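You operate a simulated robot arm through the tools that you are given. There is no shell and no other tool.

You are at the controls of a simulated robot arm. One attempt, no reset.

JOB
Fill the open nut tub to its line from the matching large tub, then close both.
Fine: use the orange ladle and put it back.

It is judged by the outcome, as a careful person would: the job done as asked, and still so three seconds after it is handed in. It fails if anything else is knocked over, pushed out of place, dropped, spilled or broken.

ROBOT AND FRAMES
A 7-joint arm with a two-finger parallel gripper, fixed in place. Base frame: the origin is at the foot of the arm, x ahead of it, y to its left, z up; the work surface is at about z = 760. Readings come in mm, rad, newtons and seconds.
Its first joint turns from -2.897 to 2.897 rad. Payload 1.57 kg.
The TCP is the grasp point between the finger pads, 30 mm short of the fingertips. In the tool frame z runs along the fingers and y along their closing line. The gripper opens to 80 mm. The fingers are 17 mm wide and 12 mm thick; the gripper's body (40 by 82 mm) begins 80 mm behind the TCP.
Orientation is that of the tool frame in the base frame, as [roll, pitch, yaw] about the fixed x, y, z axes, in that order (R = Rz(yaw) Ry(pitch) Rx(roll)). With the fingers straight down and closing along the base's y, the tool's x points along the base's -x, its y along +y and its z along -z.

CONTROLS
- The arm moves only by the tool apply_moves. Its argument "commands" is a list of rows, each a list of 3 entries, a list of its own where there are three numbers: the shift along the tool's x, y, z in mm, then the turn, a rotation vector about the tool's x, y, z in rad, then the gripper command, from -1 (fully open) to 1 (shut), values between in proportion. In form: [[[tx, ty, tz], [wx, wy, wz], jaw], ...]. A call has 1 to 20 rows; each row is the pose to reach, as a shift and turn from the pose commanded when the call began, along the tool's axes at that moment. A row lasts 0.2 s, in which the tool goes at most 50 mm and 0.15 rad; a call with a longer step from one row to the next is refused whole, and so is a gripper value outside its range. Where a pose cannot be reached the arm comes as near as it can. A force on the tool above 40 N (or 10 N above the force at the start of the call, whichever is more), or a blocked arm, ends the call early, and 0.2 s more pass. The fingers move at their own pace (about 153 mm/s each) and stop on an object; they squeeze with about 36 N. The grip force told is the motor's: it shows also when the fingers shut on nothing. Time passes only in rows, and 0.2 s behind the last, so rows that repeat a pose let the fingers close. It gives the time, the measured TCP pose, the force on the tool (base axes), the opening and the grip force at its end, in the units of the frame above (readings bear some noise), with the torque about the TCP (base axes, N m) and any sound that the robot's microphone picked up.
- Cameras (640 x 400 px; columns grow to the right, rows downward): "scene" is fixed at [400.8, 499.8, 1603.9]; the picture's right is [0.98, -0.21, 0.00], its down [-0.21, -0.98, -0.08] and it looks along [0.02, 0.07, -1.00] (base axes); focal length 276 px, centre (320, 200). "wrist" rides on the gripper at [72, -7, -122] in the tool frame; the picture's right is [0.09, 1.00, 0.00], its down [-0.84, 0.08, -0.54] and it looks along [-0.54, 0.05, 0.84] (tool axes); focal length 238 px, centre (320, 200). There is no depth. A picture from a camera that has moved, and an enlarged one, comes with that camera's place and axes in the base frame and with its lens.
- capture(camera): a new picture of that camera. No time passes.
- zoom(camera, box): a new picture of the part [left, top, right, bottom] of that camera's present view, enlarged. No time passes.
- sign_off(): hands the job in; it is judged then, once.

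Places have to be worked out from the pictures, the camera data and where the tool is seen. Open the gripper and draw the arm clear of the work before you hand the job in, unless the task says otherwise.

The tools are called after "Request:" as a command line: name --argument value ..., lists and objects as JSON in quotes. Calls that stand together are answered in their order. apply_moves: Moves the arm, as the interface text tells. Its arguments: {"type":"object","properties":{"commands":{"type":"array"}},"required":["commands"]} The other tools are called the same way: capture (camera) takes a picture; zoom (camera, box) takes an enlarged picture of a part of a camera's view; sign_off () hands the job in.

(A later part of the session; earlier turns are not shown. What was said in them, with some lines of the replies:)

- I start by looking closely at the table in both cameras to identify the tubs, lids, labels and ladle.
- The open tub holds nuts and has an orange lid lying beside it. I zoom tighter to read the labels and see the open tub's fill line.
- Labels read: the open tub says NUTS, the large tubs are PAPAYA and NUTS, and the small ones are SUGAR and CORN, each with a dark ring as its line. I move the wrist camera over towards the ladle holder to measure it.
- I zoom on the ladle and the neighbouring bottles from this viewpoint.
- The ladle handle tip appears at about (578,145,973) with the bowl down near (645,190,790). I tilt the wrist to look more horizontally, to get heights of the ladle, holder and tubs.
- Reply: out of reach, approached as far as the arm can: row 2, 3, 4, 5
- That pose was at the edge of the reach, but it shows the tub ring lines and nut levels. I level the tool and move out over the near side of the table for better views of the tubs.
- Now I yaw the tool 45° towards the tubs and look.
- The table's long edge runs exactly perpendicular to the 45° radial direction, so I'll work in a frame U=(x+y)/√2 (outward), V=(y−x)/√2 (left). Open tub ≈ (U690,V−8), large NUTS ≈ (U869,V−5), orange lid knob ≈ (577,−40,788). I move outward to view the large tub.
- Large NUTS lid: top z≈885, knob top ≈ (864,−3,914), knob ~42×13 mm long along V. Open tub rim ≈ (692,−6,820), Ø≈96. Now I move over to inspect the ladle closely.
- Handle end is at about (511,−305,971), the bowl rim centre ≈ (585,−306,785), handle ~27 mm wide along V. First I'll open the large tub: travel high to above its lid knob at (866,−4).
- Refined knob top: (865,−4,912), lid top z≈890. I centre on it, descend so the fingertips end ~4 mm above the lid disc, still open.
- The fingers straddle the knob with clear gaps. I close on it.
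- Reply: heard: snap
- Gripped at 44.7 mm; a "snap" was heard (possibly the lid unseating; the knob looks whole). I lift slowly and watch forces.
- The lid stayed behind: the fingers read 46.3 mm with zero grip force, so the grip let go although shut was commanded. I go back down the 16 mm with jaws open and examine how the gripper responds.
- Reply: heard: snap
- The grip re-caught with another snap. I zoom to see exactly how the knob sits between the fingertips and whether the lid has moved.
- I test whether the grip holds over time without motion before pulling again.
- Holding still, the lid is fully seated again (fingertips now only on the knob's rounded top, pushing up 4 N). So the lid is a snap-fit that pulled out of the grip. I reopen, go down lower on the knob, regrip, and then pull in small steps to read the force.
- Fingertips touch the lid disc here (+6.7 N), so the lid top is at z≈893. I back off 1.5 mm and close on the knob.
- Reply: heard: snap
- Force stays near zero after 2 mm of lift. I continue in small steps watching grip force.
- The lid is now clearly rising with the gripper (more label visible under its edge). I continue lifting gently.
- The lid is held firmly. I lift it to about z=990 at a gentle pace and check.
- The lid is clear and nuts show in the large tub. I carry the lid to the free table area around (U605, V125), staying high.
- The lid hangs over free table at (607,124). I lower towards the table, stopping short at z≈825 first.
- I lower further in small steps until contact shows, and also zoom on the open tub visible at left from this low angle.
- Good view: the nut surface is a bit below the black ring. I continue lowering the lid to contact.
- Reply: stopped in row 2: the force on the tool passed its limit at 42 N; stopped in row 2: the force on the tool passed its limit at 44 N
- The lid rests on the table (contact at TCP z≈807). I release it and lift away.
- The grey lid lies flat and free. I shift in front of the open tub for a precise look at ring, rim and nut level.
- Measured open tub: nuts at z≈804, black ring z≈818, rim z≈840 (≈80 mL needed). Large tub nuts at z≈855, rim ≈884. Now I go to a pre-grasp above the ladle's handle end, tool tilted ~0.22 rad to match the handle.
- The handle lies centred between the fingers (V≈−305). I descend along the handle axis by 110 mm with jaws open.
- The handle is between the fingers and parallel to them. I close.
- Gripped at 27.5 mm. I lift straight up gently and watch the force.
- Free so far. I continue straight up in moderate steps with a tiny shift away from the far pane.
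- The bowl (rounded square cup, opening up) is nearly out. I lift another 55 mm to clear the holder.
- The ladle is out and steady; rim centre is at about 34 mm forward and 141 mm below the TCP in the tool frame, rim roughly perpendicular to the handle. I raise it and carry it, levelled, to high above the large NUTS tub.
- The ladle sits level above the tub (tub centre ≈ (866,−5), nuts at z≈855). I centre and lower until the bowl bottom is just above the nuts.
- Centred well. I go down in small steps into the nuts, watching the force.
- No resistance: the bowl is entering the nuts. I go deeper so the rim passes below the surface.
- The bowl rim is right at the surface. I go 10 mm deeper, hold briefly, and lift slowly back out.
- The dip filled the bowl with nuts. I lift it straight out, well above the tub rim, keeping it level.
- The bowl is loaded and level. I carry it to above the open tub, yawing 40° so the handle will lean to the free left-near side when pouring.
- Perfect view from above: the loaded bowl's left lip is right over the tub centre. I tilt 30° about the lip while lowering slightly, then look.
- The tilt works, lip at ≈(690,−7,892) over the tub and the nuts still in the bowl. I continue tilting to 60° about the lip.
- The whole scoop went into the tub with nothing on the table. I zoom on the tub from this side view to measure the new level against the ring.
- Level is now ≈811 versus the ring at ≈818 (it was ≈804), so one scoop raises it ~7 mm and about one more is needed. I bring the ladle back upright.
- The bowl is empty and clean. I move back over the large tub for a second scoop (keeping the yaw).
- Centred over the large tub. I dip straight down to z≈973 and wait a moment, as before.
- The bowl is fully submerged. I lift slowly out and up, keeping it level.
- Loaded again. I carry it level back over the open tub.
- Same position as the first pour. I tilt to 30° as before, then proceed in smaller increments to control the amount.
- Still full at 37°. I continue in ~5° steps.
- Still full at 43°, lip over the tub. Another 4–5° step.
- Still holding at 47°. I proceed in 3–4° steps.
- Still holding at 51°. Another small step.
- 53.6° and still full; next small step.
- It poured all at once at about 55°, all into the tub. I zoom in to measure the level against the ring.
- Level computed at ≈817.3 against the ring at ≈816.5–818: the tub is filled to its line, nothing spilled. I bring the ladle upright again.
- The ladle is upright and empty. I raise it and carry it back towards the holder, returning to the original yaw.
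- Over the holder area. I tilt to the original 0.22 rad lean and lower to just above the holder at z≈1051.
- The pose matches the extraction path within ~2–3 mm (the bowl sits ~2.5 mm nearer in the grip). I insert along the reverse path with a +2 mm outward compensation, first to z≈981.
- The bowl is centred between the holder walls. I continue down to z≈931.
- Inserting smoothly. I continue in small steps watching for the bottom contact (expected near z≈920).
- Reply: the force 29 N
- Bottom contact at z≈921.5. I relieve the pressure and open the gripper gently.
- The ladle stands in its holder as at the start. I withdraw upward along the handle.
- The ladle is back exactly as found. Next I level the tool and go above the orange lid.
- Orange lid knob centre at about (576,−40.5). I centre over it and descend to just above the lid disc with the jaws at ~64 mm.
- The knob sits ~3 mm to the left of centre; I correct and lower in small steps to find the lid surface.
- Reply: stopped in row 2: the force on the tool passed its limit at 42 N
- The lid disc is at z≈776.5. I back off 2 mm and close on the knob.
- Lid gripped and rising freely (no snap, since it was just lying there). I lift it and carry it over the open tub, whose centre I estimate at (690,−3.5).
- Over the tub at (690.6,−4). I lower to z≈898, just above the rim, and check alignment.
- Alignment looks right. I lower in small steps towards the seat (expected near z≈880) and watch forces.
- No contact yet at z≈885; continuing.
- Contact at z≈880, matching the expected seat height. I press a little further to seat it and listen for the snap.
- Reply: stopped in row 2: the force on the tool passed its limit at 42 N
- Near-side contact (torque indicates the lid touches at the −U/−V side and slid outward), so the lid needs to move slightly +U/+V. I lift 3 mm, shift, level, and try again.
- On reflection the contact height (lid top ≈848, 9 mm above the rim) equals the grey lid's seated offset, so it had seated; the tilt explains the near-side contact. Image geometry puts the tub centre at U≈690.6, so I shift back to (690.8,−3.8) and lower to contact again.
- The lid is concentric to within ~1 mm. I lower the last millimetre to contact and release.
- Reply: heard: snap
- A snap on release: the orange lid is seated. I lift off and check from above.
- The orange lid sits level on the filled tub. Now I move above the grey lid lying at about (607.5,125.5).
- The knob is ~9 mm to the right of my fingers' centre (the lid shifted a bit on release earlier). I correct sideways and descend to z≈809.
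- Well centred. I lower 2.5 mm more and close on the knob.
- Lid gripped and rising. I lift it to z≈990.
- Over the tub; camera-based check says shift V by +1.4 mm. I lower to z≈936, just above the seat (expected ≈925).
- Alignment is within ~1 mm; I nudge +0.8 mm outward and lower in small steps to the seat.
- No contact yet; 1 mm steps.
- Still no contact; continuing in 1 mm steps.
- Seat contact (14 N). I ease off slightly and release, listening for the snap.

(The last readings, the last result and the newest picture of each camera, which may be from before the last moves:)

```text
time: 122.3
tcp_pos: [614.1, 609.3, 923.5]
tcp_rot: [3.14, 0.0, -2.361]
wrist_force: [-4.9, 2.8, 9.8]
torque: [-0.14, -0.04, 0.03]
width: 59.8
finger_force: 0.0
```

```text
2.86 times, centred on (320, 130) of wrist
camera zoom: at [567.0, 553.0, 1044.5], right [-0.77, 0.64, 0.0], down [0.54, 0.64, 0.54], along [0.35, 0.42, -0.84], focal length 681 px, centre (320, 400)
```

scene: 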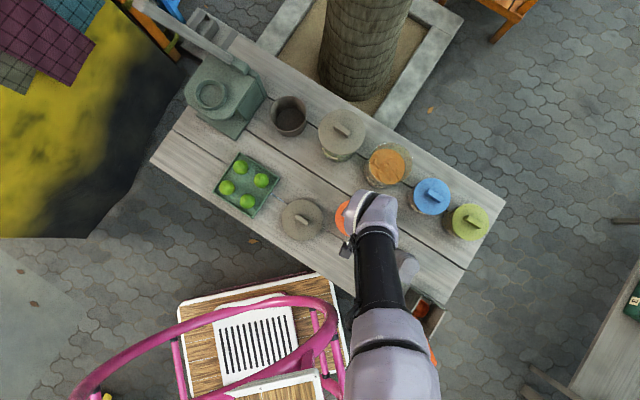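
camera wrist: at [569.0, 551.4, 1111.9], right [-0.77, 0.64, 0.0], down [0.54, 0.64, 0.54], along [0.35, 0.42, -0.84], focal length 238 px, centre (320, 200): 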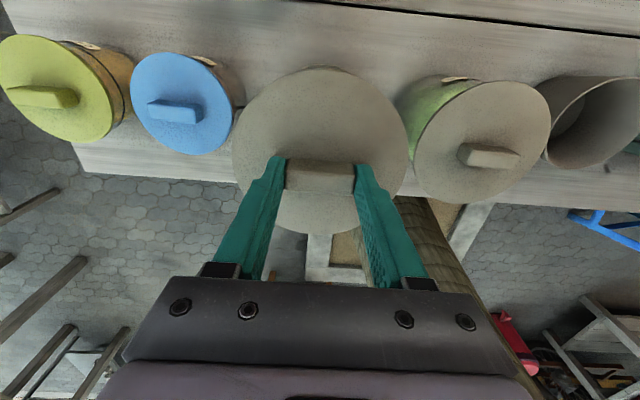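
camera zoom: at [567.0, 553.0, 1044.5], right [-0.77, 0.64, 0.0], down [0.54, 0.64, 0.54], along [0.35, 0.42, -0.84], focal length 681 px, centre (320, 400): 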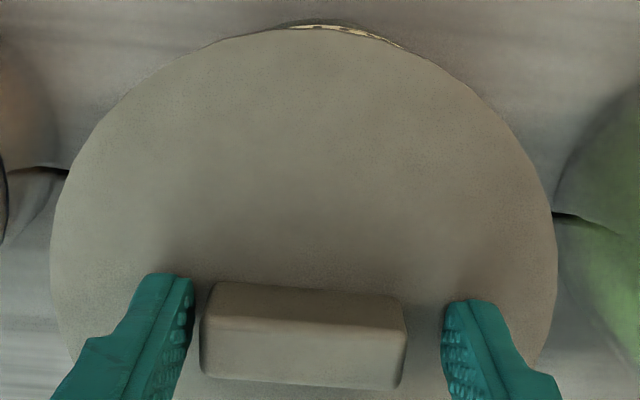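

No snap, and the lid was dragged ~3.7 mm sideways by a fingertip rubbing it (tips press the lid with ~10 N). I raise 4 mm to free the fingers and look.

Request:
apply_moves --commands '[[[0, 0, -2], [0, 0, 0], -0.5], [[0, 0, -4], [0, 0, 0], -0.5], [[0, 0, -4], [0, 0, 0], -0.5]]'

Request:
zoom --camera "wrist" --box '[220, 60, 420, 200]'

Request:
zoom --camera "scene" --box '[340, 110, 440, 210]'

```text
time: 123.1
tcp_pos: [615.2, 609.2, 925.8]
tcp_rot: [3.14, -0.001, -2.362]
wrist_force: [0.4, 0.1, -0.2]
torque: [0.03, 0.01, -0.02]
width: 60.2
finger_force: 0.0
heard: snap
```

```text
2.86 times, centred on (320, 130) of wrist
camera zoom: at [568.0, 552.7, 1048.3], right [-0.77, 0.64, 0.0], down [0.54, 0.64, 0.54], along [0.35, 0.42, -0.84], focal length 681 px, centre (320, 400)
```

zoom: 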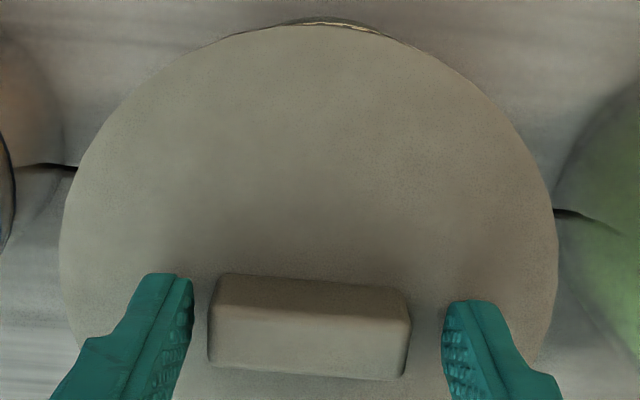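

```text
4.00 times, centred on (390, 160) of scene
camera zoom: at [400.8, 499.8, 1603.9], right [0.98, -0.21, 0.0], down [-0.21, -0.98, -0.08], along [0.02, 0.07, -1.0], focal length 1103 px, centre (40, 360)
```

zoom: 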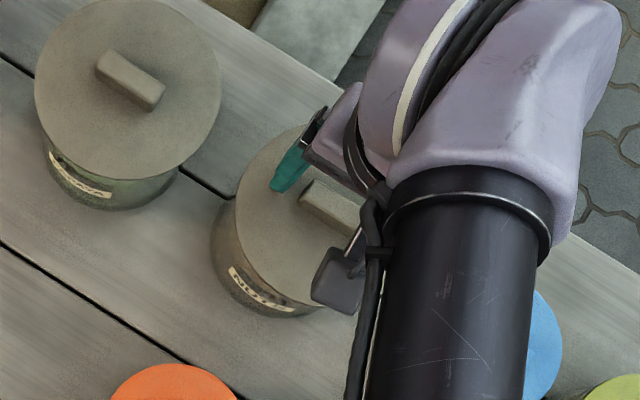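

Snap heard: the grey lid is seated. I lift clear and inspect the fit.

Request:
apply_moves --commands '[[[0, 0, -6], [0, 0, 0], -0.6], [[0, 0, -22], [0, 0, 0], -0.7], [[0, 0, -50], [0, 0, 0], -1], [[0, 0, -90], [0, 0, 0], -1], [[40, 0, -115], [0, 0, 0], -1], [[85, 0, -130], [0, 0, 0], -1], [[130, 0, -140], [0, 0, 0], -1], [[175, 0, -150], [0, 0, 0], -1], [[220, 0, -155], [0, 0, 0], -1], [[220, 0, -155], [0, 0, 0], -1]]'

Request:
capture --camera "wrist"

Request:
zoom --camera "wrist" --box '[250, 180, 390, 280]'

Request:
zoom --camera "scene" --box '[330, 130, 430, 250]'

Request:
capture --camera "scene"

```text
time: 125.3
tcp_pos: [458.7, 454.9, 1080.2]
tcp_rot: [3.139, -0.001, -2.359]
wrist_force: [0.6, 1.1, -0.1]
torque: [0.0, 0.0, -0.03]
width: 79.9
finger_force: 0.2
```

```text
taken
camera wrist: at [411.7, 398.5, 1202.5], right [-0.77, 0.64, 0.0], down [0.54, 0.64, 0.54], along [0.35, 0.42, -0.84], focal length 238 px, centre (320, 200)
```

wrist: 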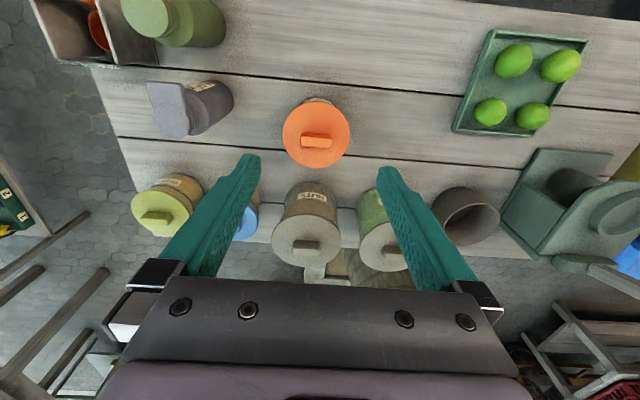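

```text
4.00 times, centred on (320, 230) of wrist
camera zoom: at [411.7, 398.5, 1202.5], right [-0.77, 0.64, 0.0], down [0.54, 0.64, 0.54], along [0.35, 0.42, -0.84], focal length 953 px, centre (320, 80)
```

zoom: 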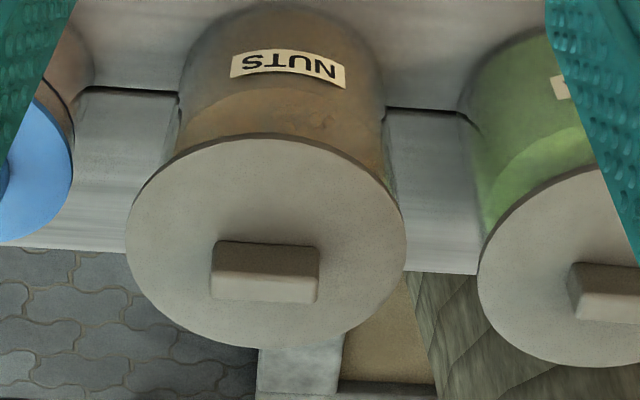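

```text
3.33 times, centred on (380, 190) of scene
camera zoom: at [400.8, 499.8, 1603.9], right [0.98, -0.21, 0.0], down [-0.21, -0.98, -0.08], along [0.02, 0.07, -1.0], focal length 919 px, centre (120, 233)
```

zoom: 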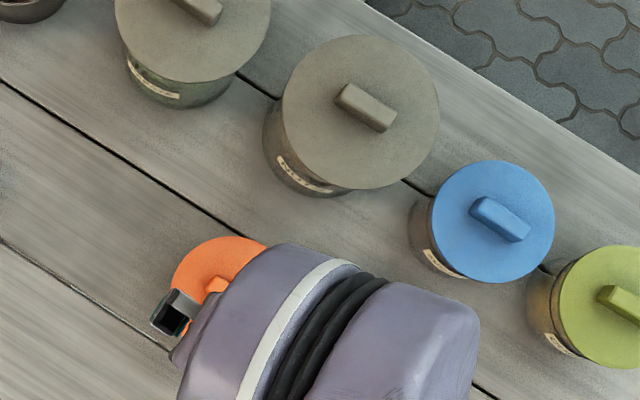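

```text
taken
```

scene: 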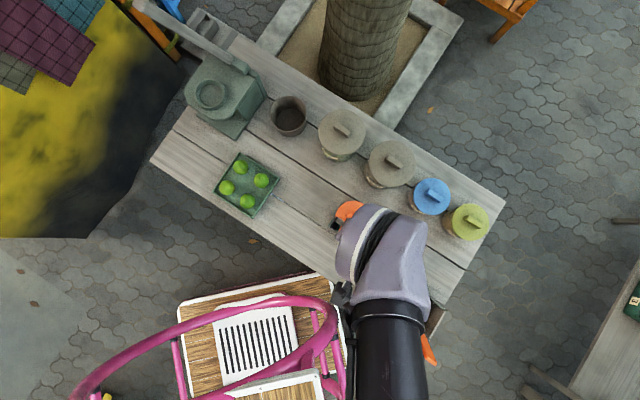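

Lid is back at its original height and within ~2–3 mm of its original centre. I tilt the wrist for a low-angle view to verify both lids sit flush.

Request:
apply_moves --commands '[[[12, 0, 20], [0, -0.12, 0], -1], [[24, 0, 40], [0, -0.24, 0], -1], [[36, 0, 60], [0, -0.36, 0], -1], [[46, 0, 80], [0, -0.45, 0], -1], [[46, 0, 80], [0, -0.45, 0], -1]]'

Request:
capture --camera "wrist"

Request:
zoom --camera "wrist" --box '[220, 60, 420, 200]'

Request:
zoom --camera "wrist" --box '[230, 150, 410, 280]'

```text
time: 126.5
tcp_pos: [425.5, 422.0, 1001.9]
tcp_rot: [3.139, 0.452, -2.363]
wrist_force: [0.8, 0.1, 0.4]
torque: [-0.01, 0.01, 0.02]
width: 80.0
finger_force: 0.1
```

```text
taken
camera wrist: at [345.9, 334.1, 1079.4], right [-0.76, 0.65, -0.04], down [0.31, 0.42, 0.85], along [0.57, 0.64, -0.52], focal length 238 px, centre (320, 200)
```

wrist: 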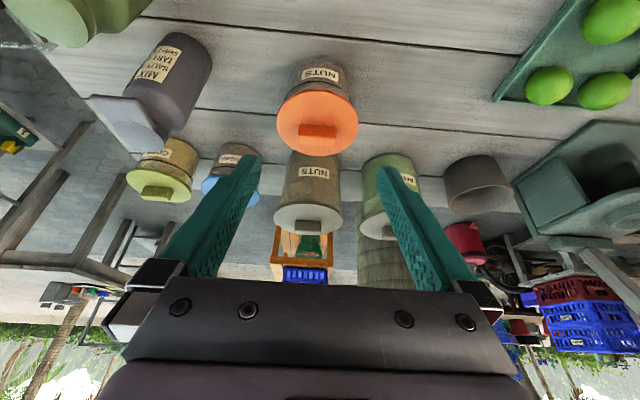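

```text
2.86 times, centred on (320, 130) of wrist
camera zoom: at [345.9, 334.1, 1079.4], right [-0.76, 0.65, -0.04], down [0.31, 0.42, 0.85], along [0.57, 0.64, -0.52], focal length 681 px, centre (320, 400)
```

zoom: 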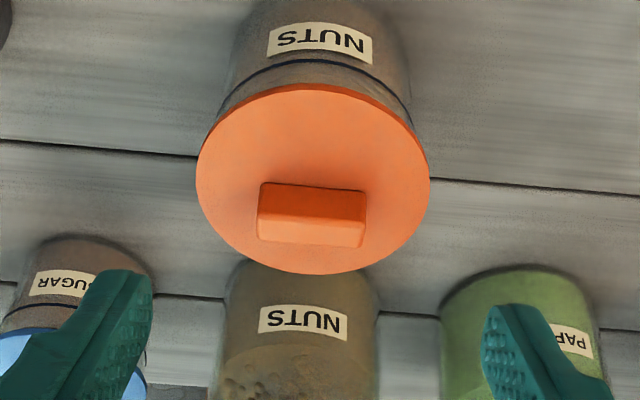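

```text
3.08 times, centred on (320, 215) of wrist
camera zoom: at [345.9, 334.1, 1079.4], right [-0.76, 0.65, -0.04], down [0.31, 0.42, 0.85], along [0.57, 0.64, -0.52], focal length 733 px, centre (320, 154)
```

zoom: 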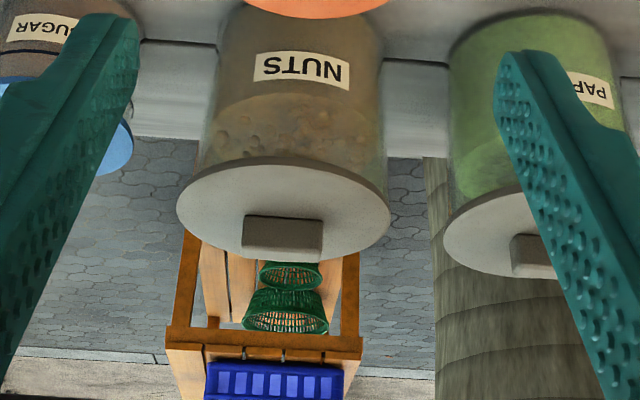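

Both lids look level and flush. I zoom closer on the grey lid to check its centring relative to the tub walls.

Request:
zoom --camera "wrist" --box '[260, 170, 360, 245]'

Request:
zoom --camera "wrist" --box '[265, 60, 365, 165]'

Request:
zoom --camera "scene" --box '[355, 130, 425, 200]'

Request:
zoom --camera "scene" --box '[310, 100, 380, 170]'

```text
5.33 times, centred on (310, 208) of wrist
camera zoom: at [345.9, 334.1, 1079.4], right [-0.76, 0.65, -0.04], down [0.31, 0.42, 0.85], along [0.57, 0.64, -0.52], focal length 1271 px, centre (373, 160)
```

zoom: 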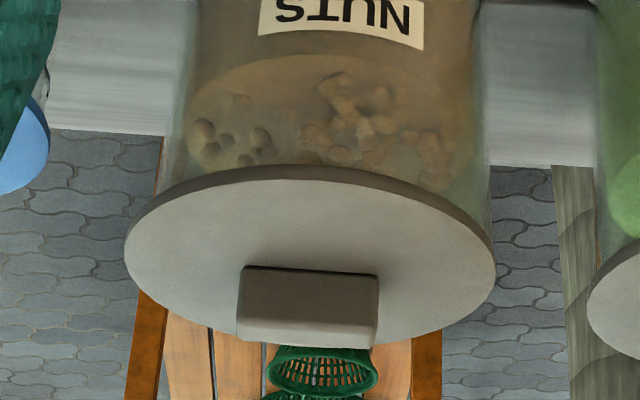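

```text
3.81 times, centred on (315, 112) of wrist
camera zoom: at [345.9, 334.1, 1079.4], right [-0.76, 0.65, -0.04], down [0.31, 0.42, 0.85], along [0.57, 0.64, -0.52], focal length 908 px, centre (339, 533)
```

zoom: 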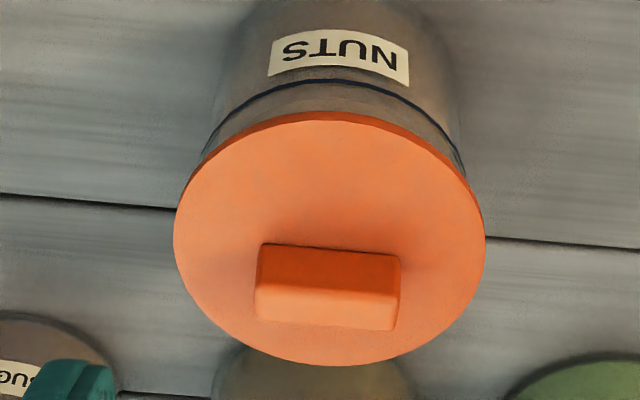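

```text
5.71 times, centred on (390, 165) of scene
camera zoom: at [400.8, 499.8, 1603.9], right [0.98, -0.21, 0.0], down [-0.21, -0.98, -0.08], along [0.02, 0.07, -1.0], focal length 1575 px, centre (-80, 400)
```

zoom: 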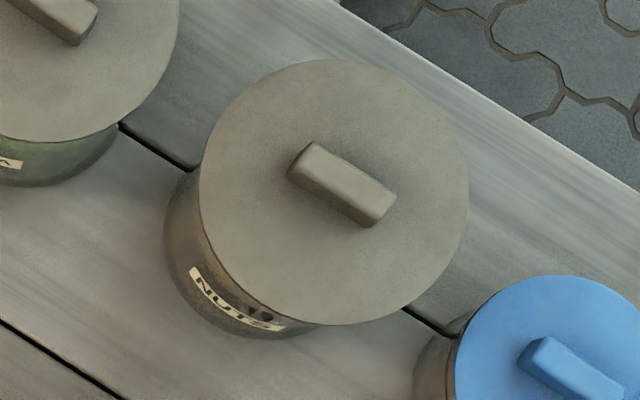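

```text
5.71 times, centred on (345, 135) of scene
camera zoom: at [400.8, 499.8, 1603.9], right [0.98, -0.21, 0.0], down [-0.21, -0.98, -0.08], along [0.02, 0.07, -1.0], focal length 1575 px, centre (177, 571)
```

zoom: 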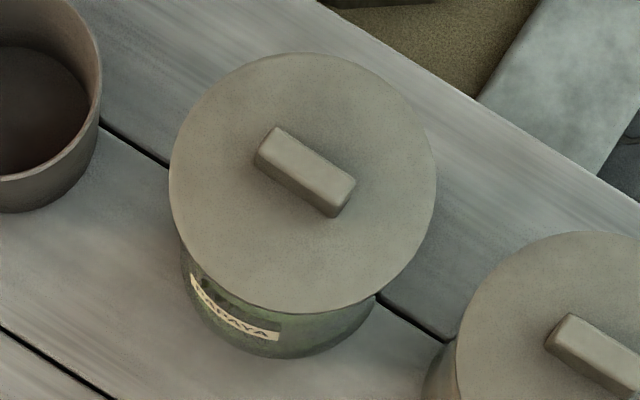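

Geometry says the grey lid is level and at the right height but sits ~3 mm towards −V. I'll recentre it gently: level the tool, return above it, and let the closing fingers (tips clear of the disc) nudge the knob to centre.

Request:
apply_moves --commands '[[[-19, 0, -13], [0, 0.12, 0], -1], [[-38, 0, -26], [0, 0.24, 0], -1], [[-57, 0, -39], [0, 0.36, 0], -1], [[-76.3, 0, -51.9], [0, 0.45, 0], -1], [[-76.3, 0, -51.9], [0, 0.45, 0], -1]]'

Request:
apply_moves --commands '[[[-40, 0, 0], [0, 0, 0], -0.6], [[-85, 0, 0], [0, 0, 0], -0.6], [[-130, 0, 0], [0, 0, 0], -0.6], [[-175, 0, 10], [0, 0, 0], -0.6], [[-208, 0, 30], [0, 0, 0], -0.6], [[-218, 0, 60], [0, 0, 0], -0.6], [[-218, 0, 80], [0, 0, 0], -0.6], [[-218, 0, 80], [0, 0, 0], -0.6]]'

Request:
zoom --camera "wrist" --box '[220, 60, 420, 200]'

```text
time: 127.7
tcp_pos: [459.3, 453.3, 1082.4]
tcp_rot: [3.14, -0.003, -2.363]
wrist_force: [-0.7, -0.1, -0.4]
torque: [-0.01, -0.04, -0.02]
width: 80.1
finger_force: 0.1
```

```text
time: 129.5
tcp_pos: [613.5, 608.2, 1001.8]
tcp_rot: [3.139, 0.001, -2.361]
wrist_force: [-0.8, -0.5, -0.2]
torque: [0.01, -0.04, -0.03]
width: 64.2
finger_force: 0.0
```

```text
2.86 times, centred on (320, 130) of wrist
camera zoom: at [566.9, 551.4, 1123.0], right [-0.77, 0.64, 0.0], down [0.54, 0.64, 0.54], along [0.35, 0.42, -0.84], focal length 681 px, centre (320, 400)
```

zoom: 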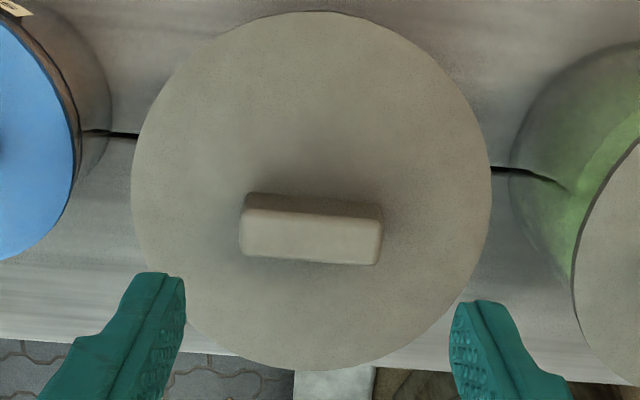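

My fingers are already at the target V (knob is 3.1 mm to the right of centre). I descend with tips ~3 mm above the disc.

Request:
apply_moves --commands '[[[0, 0, 20], [0, 0, 0], -0.6], [[0, 0, 42], [0, 0, 0], -0.6], [[0, 0, 60], [0, 0, 0], -0.6], [[0, 0, 71], [0, 0, 0], -0.6], [[0, 0, 75.7], [0, 0, 0], -0.6], [[0, 0, 75.7], [0, 0, 0], -0.6]]'

Request:
zoom --camera "wrist" --box '[220, 60, 420, 200]'

```text
time: 130.9
tcp_pos: [616.1, 607.3, 926.7]
tcp_rot: [3.139, -0.001, -2.361]
wrist_force: [-0.7, 0.5, 0.1]
torque: [-0.02, 0.0, -0.04]
width: 64.2
finger_force: 0.0
```

```text
2.86 times, centred on (320, 130) of wrist
camera zoom: at [566.6, 551.5, 1047.7], right [-0.77, 0.64, 0.0], down [0.54, 0.64, 0.54], along [0.35, 0.42, -0.84], focal length 681 px, centre (320, 400)
```

zoom: 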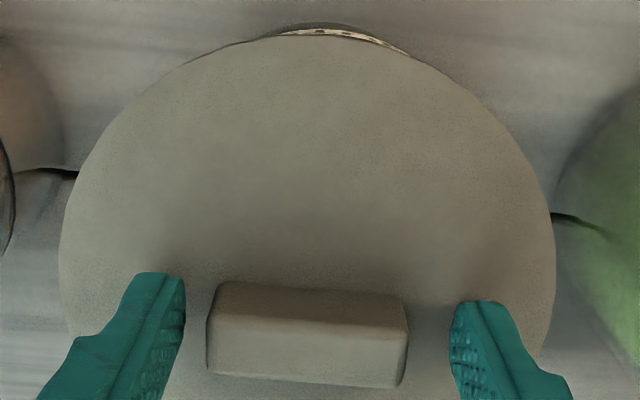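

I close only to ~45.6 mm (no squeeze) so the fingers just push the knob to centre, then reopen.

Request:
apply_moves --commands '[[[0, 0, 0], [0, 0, 0], -0.4], [[0, 0, 0], [0, 0, 0], -0.3], [[0, 0, 0], [0, 0, 0], -0.22], [[0, 0, 0], [0, 0, 0], -0.17], [[0, 0, 0], [0, 0, 0], -0.14], [[0, 0, 0], [0, 0, 0], -0.14]]'

Request:
zoom --camera "wrist" --box '[220, 60, 420, 200]'

```text
time: 132.3
tcp_pos: [613.8, 608.2, 926.1]
tcp_rot: [3.14, 0.0, -2.361]
wrist_force: [1.5, -0.1, 1.5]
torque: [-0.05, 0.0, -0.01]
width: 46.6
finger_force: 0.8
```

```text
2.86 times, centred on (320, 130) of wrist
camera zoom: at [566.7, 551.4, 1047.8], right [-0.77, 0.64, 0.0], down [0.54, 0.64, 0.54], along [0.35, 0.42, -0.84], focal length 681 px, centre (320, 400)
```

zoom: 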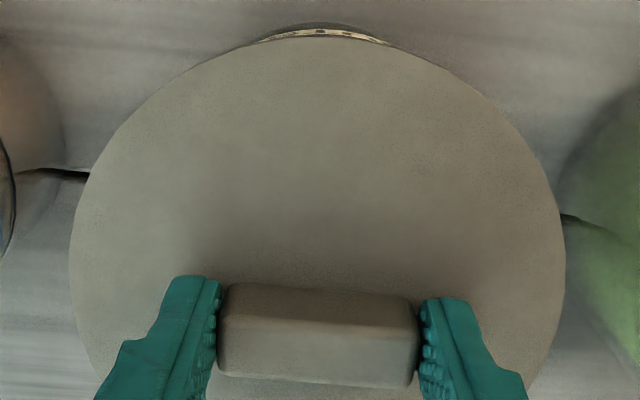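

The lid has slid to centre (knob now at mid-fingers, label sliver symmetric). I open and retreat upward.

Request:
apply_moves --commands '[[[0, 0, 0], [0, 0, 0], -0.3], [[0, 0, 0], [0, 0, 0], -0.6], [[0, 0, 0], [0, 0, 0], -0.6], [[0, 0, -10], [0, 0, 0], -0.6], [[0, 0, -30], [0, 0, 0], -0.6], [[0, 0, -65], [0, 0, 0], -0.8], [[0, 0, -110], [0, 0, 0], -1], [[40, 0, -135], [0, 0, 0], -1], [[85, 0, -150], [0, 0, 0], -1], [[130, 0, -155], [0, 0, 0], -1], [[175, 0, -155], [0, 0, 0], -1], [[220, 0, -155], [0, 0, 0], -1]]'

Request:
capture --camera "wrist"

Request:
zoom --camera "wrist" --box '[250, 180, 390, 280]'

Request:
zoom --camera "scene" --box '[330, 130, 430, 250]'

```text
time: 134.9
tcp_pos: [456.1, 450.0, 1080.2]
tcp_rot: [3.14, 0.0, -2.363]
wrist_force: [0.0, 0.0, -1.0]
torque: [-0.02, 0.03, 0.0]
width: 79.9
finger_force: 0.0
```

```text
taken
camera wrist: at [410.0, 395.3, 1202.0], right [-0.77, 0.64, 0.0], down [0.54, 0.64, 0.54], along [0.35, 0.42, -0.84], focal length 238 px, centre (320, 200)
```

wrist: 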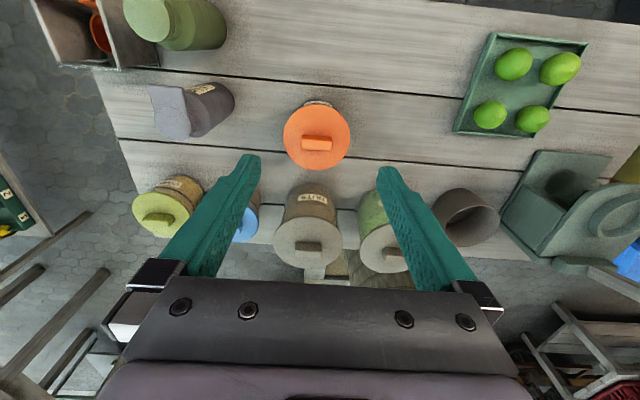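

```text
4.00 times, centred on (320, 230) of wrist
camera zoom: at [410.0, 395.3, 1202.0], right [-0.77, 0.64, 0.0], down [0.54, 0.64, 0.54], along [0.35, 0.42, -0.84], focal length 953 px, centre (320, 80)
```

zoom: 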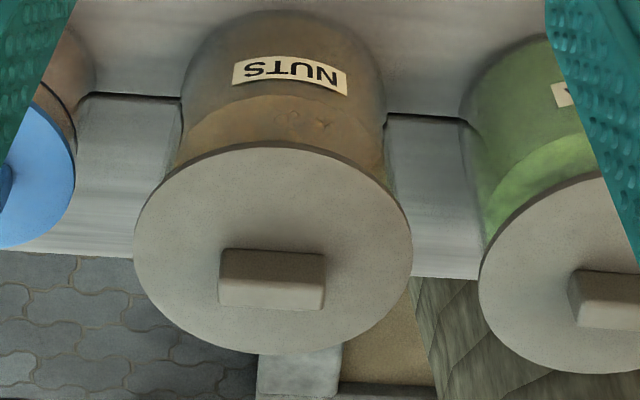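

```text
3.33 times, centred on (380, 190) of scene
camera zoom: at [400.8, 499.8, 1603.9], right [0.98, -0.21, 0.0], down [-0.21, -0.98, -0.08], along [0.02, 0.07, -1.0], focal length 919 px, centre (120, 233)
```

zoom: 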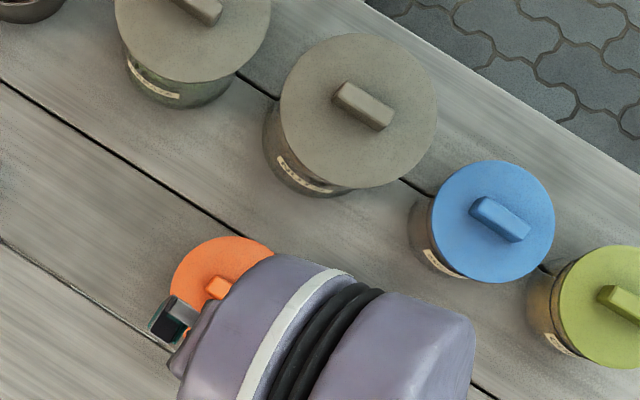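

The grey lid is now exactly where it was originally. I draw the arm up and back clear of the work, then take a last look.

Request:
apply_moves --commands '[[[20, 10, -30], [0, 0, 0], -1], [[40, 20, -60], [0, 0, 0], -1], [[60, 28, -90], [0, 0, 0], -1], [[78, 35, -115], [0, 0, 0], -1], [[82, 38, -130], [0, 0, 0], -1], [[82, 38, -130], [0, 0, 0], -1]]'

Request:
capture --camera "scene"

Request:
capture --camera "wrist"

Request:
zoom --camera "wrist" --box '[230, 60, 410, 260]'

```text
time: 136.3
tcp_pos: [374.6, 422.5, 1211.9]
tcp_rot: [3.138, 0.0, -2.361]
wrist_force: [0.5, -0.7, 0.4]
torque: [0.02, -0.03, 0.0]
width: 79.7
finger_force: 0.1
```

```text
taken
```

scene: 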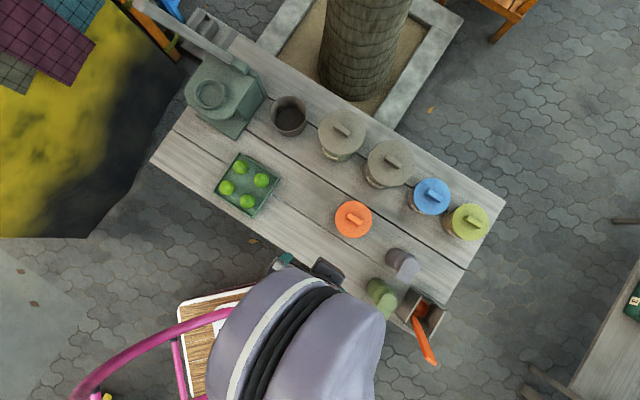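

```text
taken
camera wrist: at [326.7, 366.3, 1333.1], right [-0.77, 0.64, 0.0], down [0.54, 0.64, 0.54], along [0.35, 0.42, -0.84], focal length 238 px, centre (320, 200)
```

wrist: 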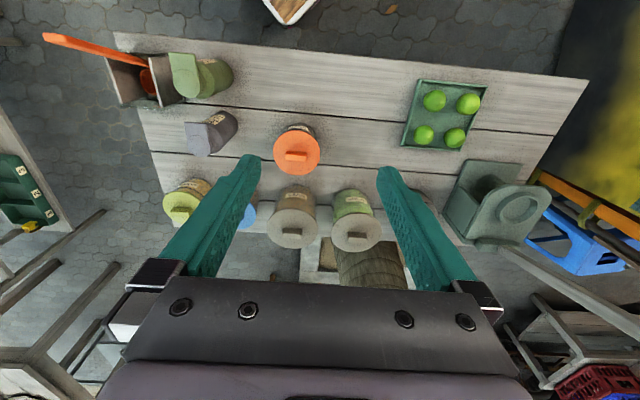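

```text
2.00 times, centred on (320, 160) of wrist
camera zoom: at [326.7, 366.3, 1333.1], right [-0.77, 0.64, 0.0], down [0.54, 0.64, 0.54], along [0.35, 0.42, -0.84], focal length 477 px, centre (320, 280)
```

zoom: 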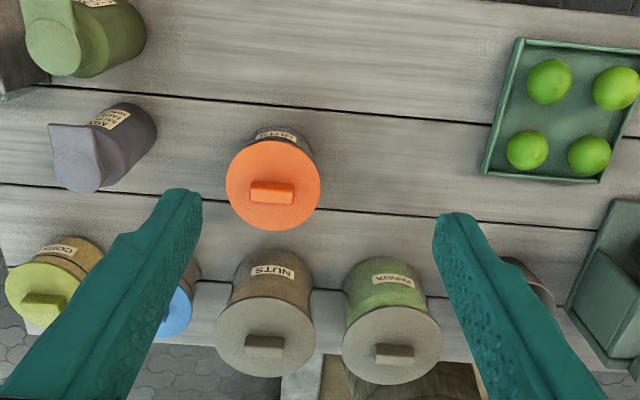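

Both NUTS tubs are closed with the lids level, and the small one is filled to its ring. The ladle stands back in its holder, the table is clean, and nothing else has moved. The gripper is open and the arm is clear, so I hand the job in.

Request:
sign_off

```text
The job is handed in.
```

The job is done and handed in. The open NUTS tub is filled to its line from the large NUTS tub, and both are closed.

- **Fill level:** it took two ladle scoops. I measured the final level against the tub's black ring, and they agree within about 1 mm. I saw no nuts on the table at any point.
- **Lids:** both sit level and flush. The grey lid ended up about 3 mm off-centre when I released it. I nudged it back, and from above it now sits where it was at the start.
- **Ladle:** it is back in its holder, leaning as it was when I picked it up.
- **Everything else:** the last pictures show no other item knocked over or moved. The gripper is open and the arm is clear of the table.

The large tub's lid slipped from the gripper on my first try at lifting it. It had only risen a few millimetres and dropped back onto its own tub. The second try took it off cleanly.
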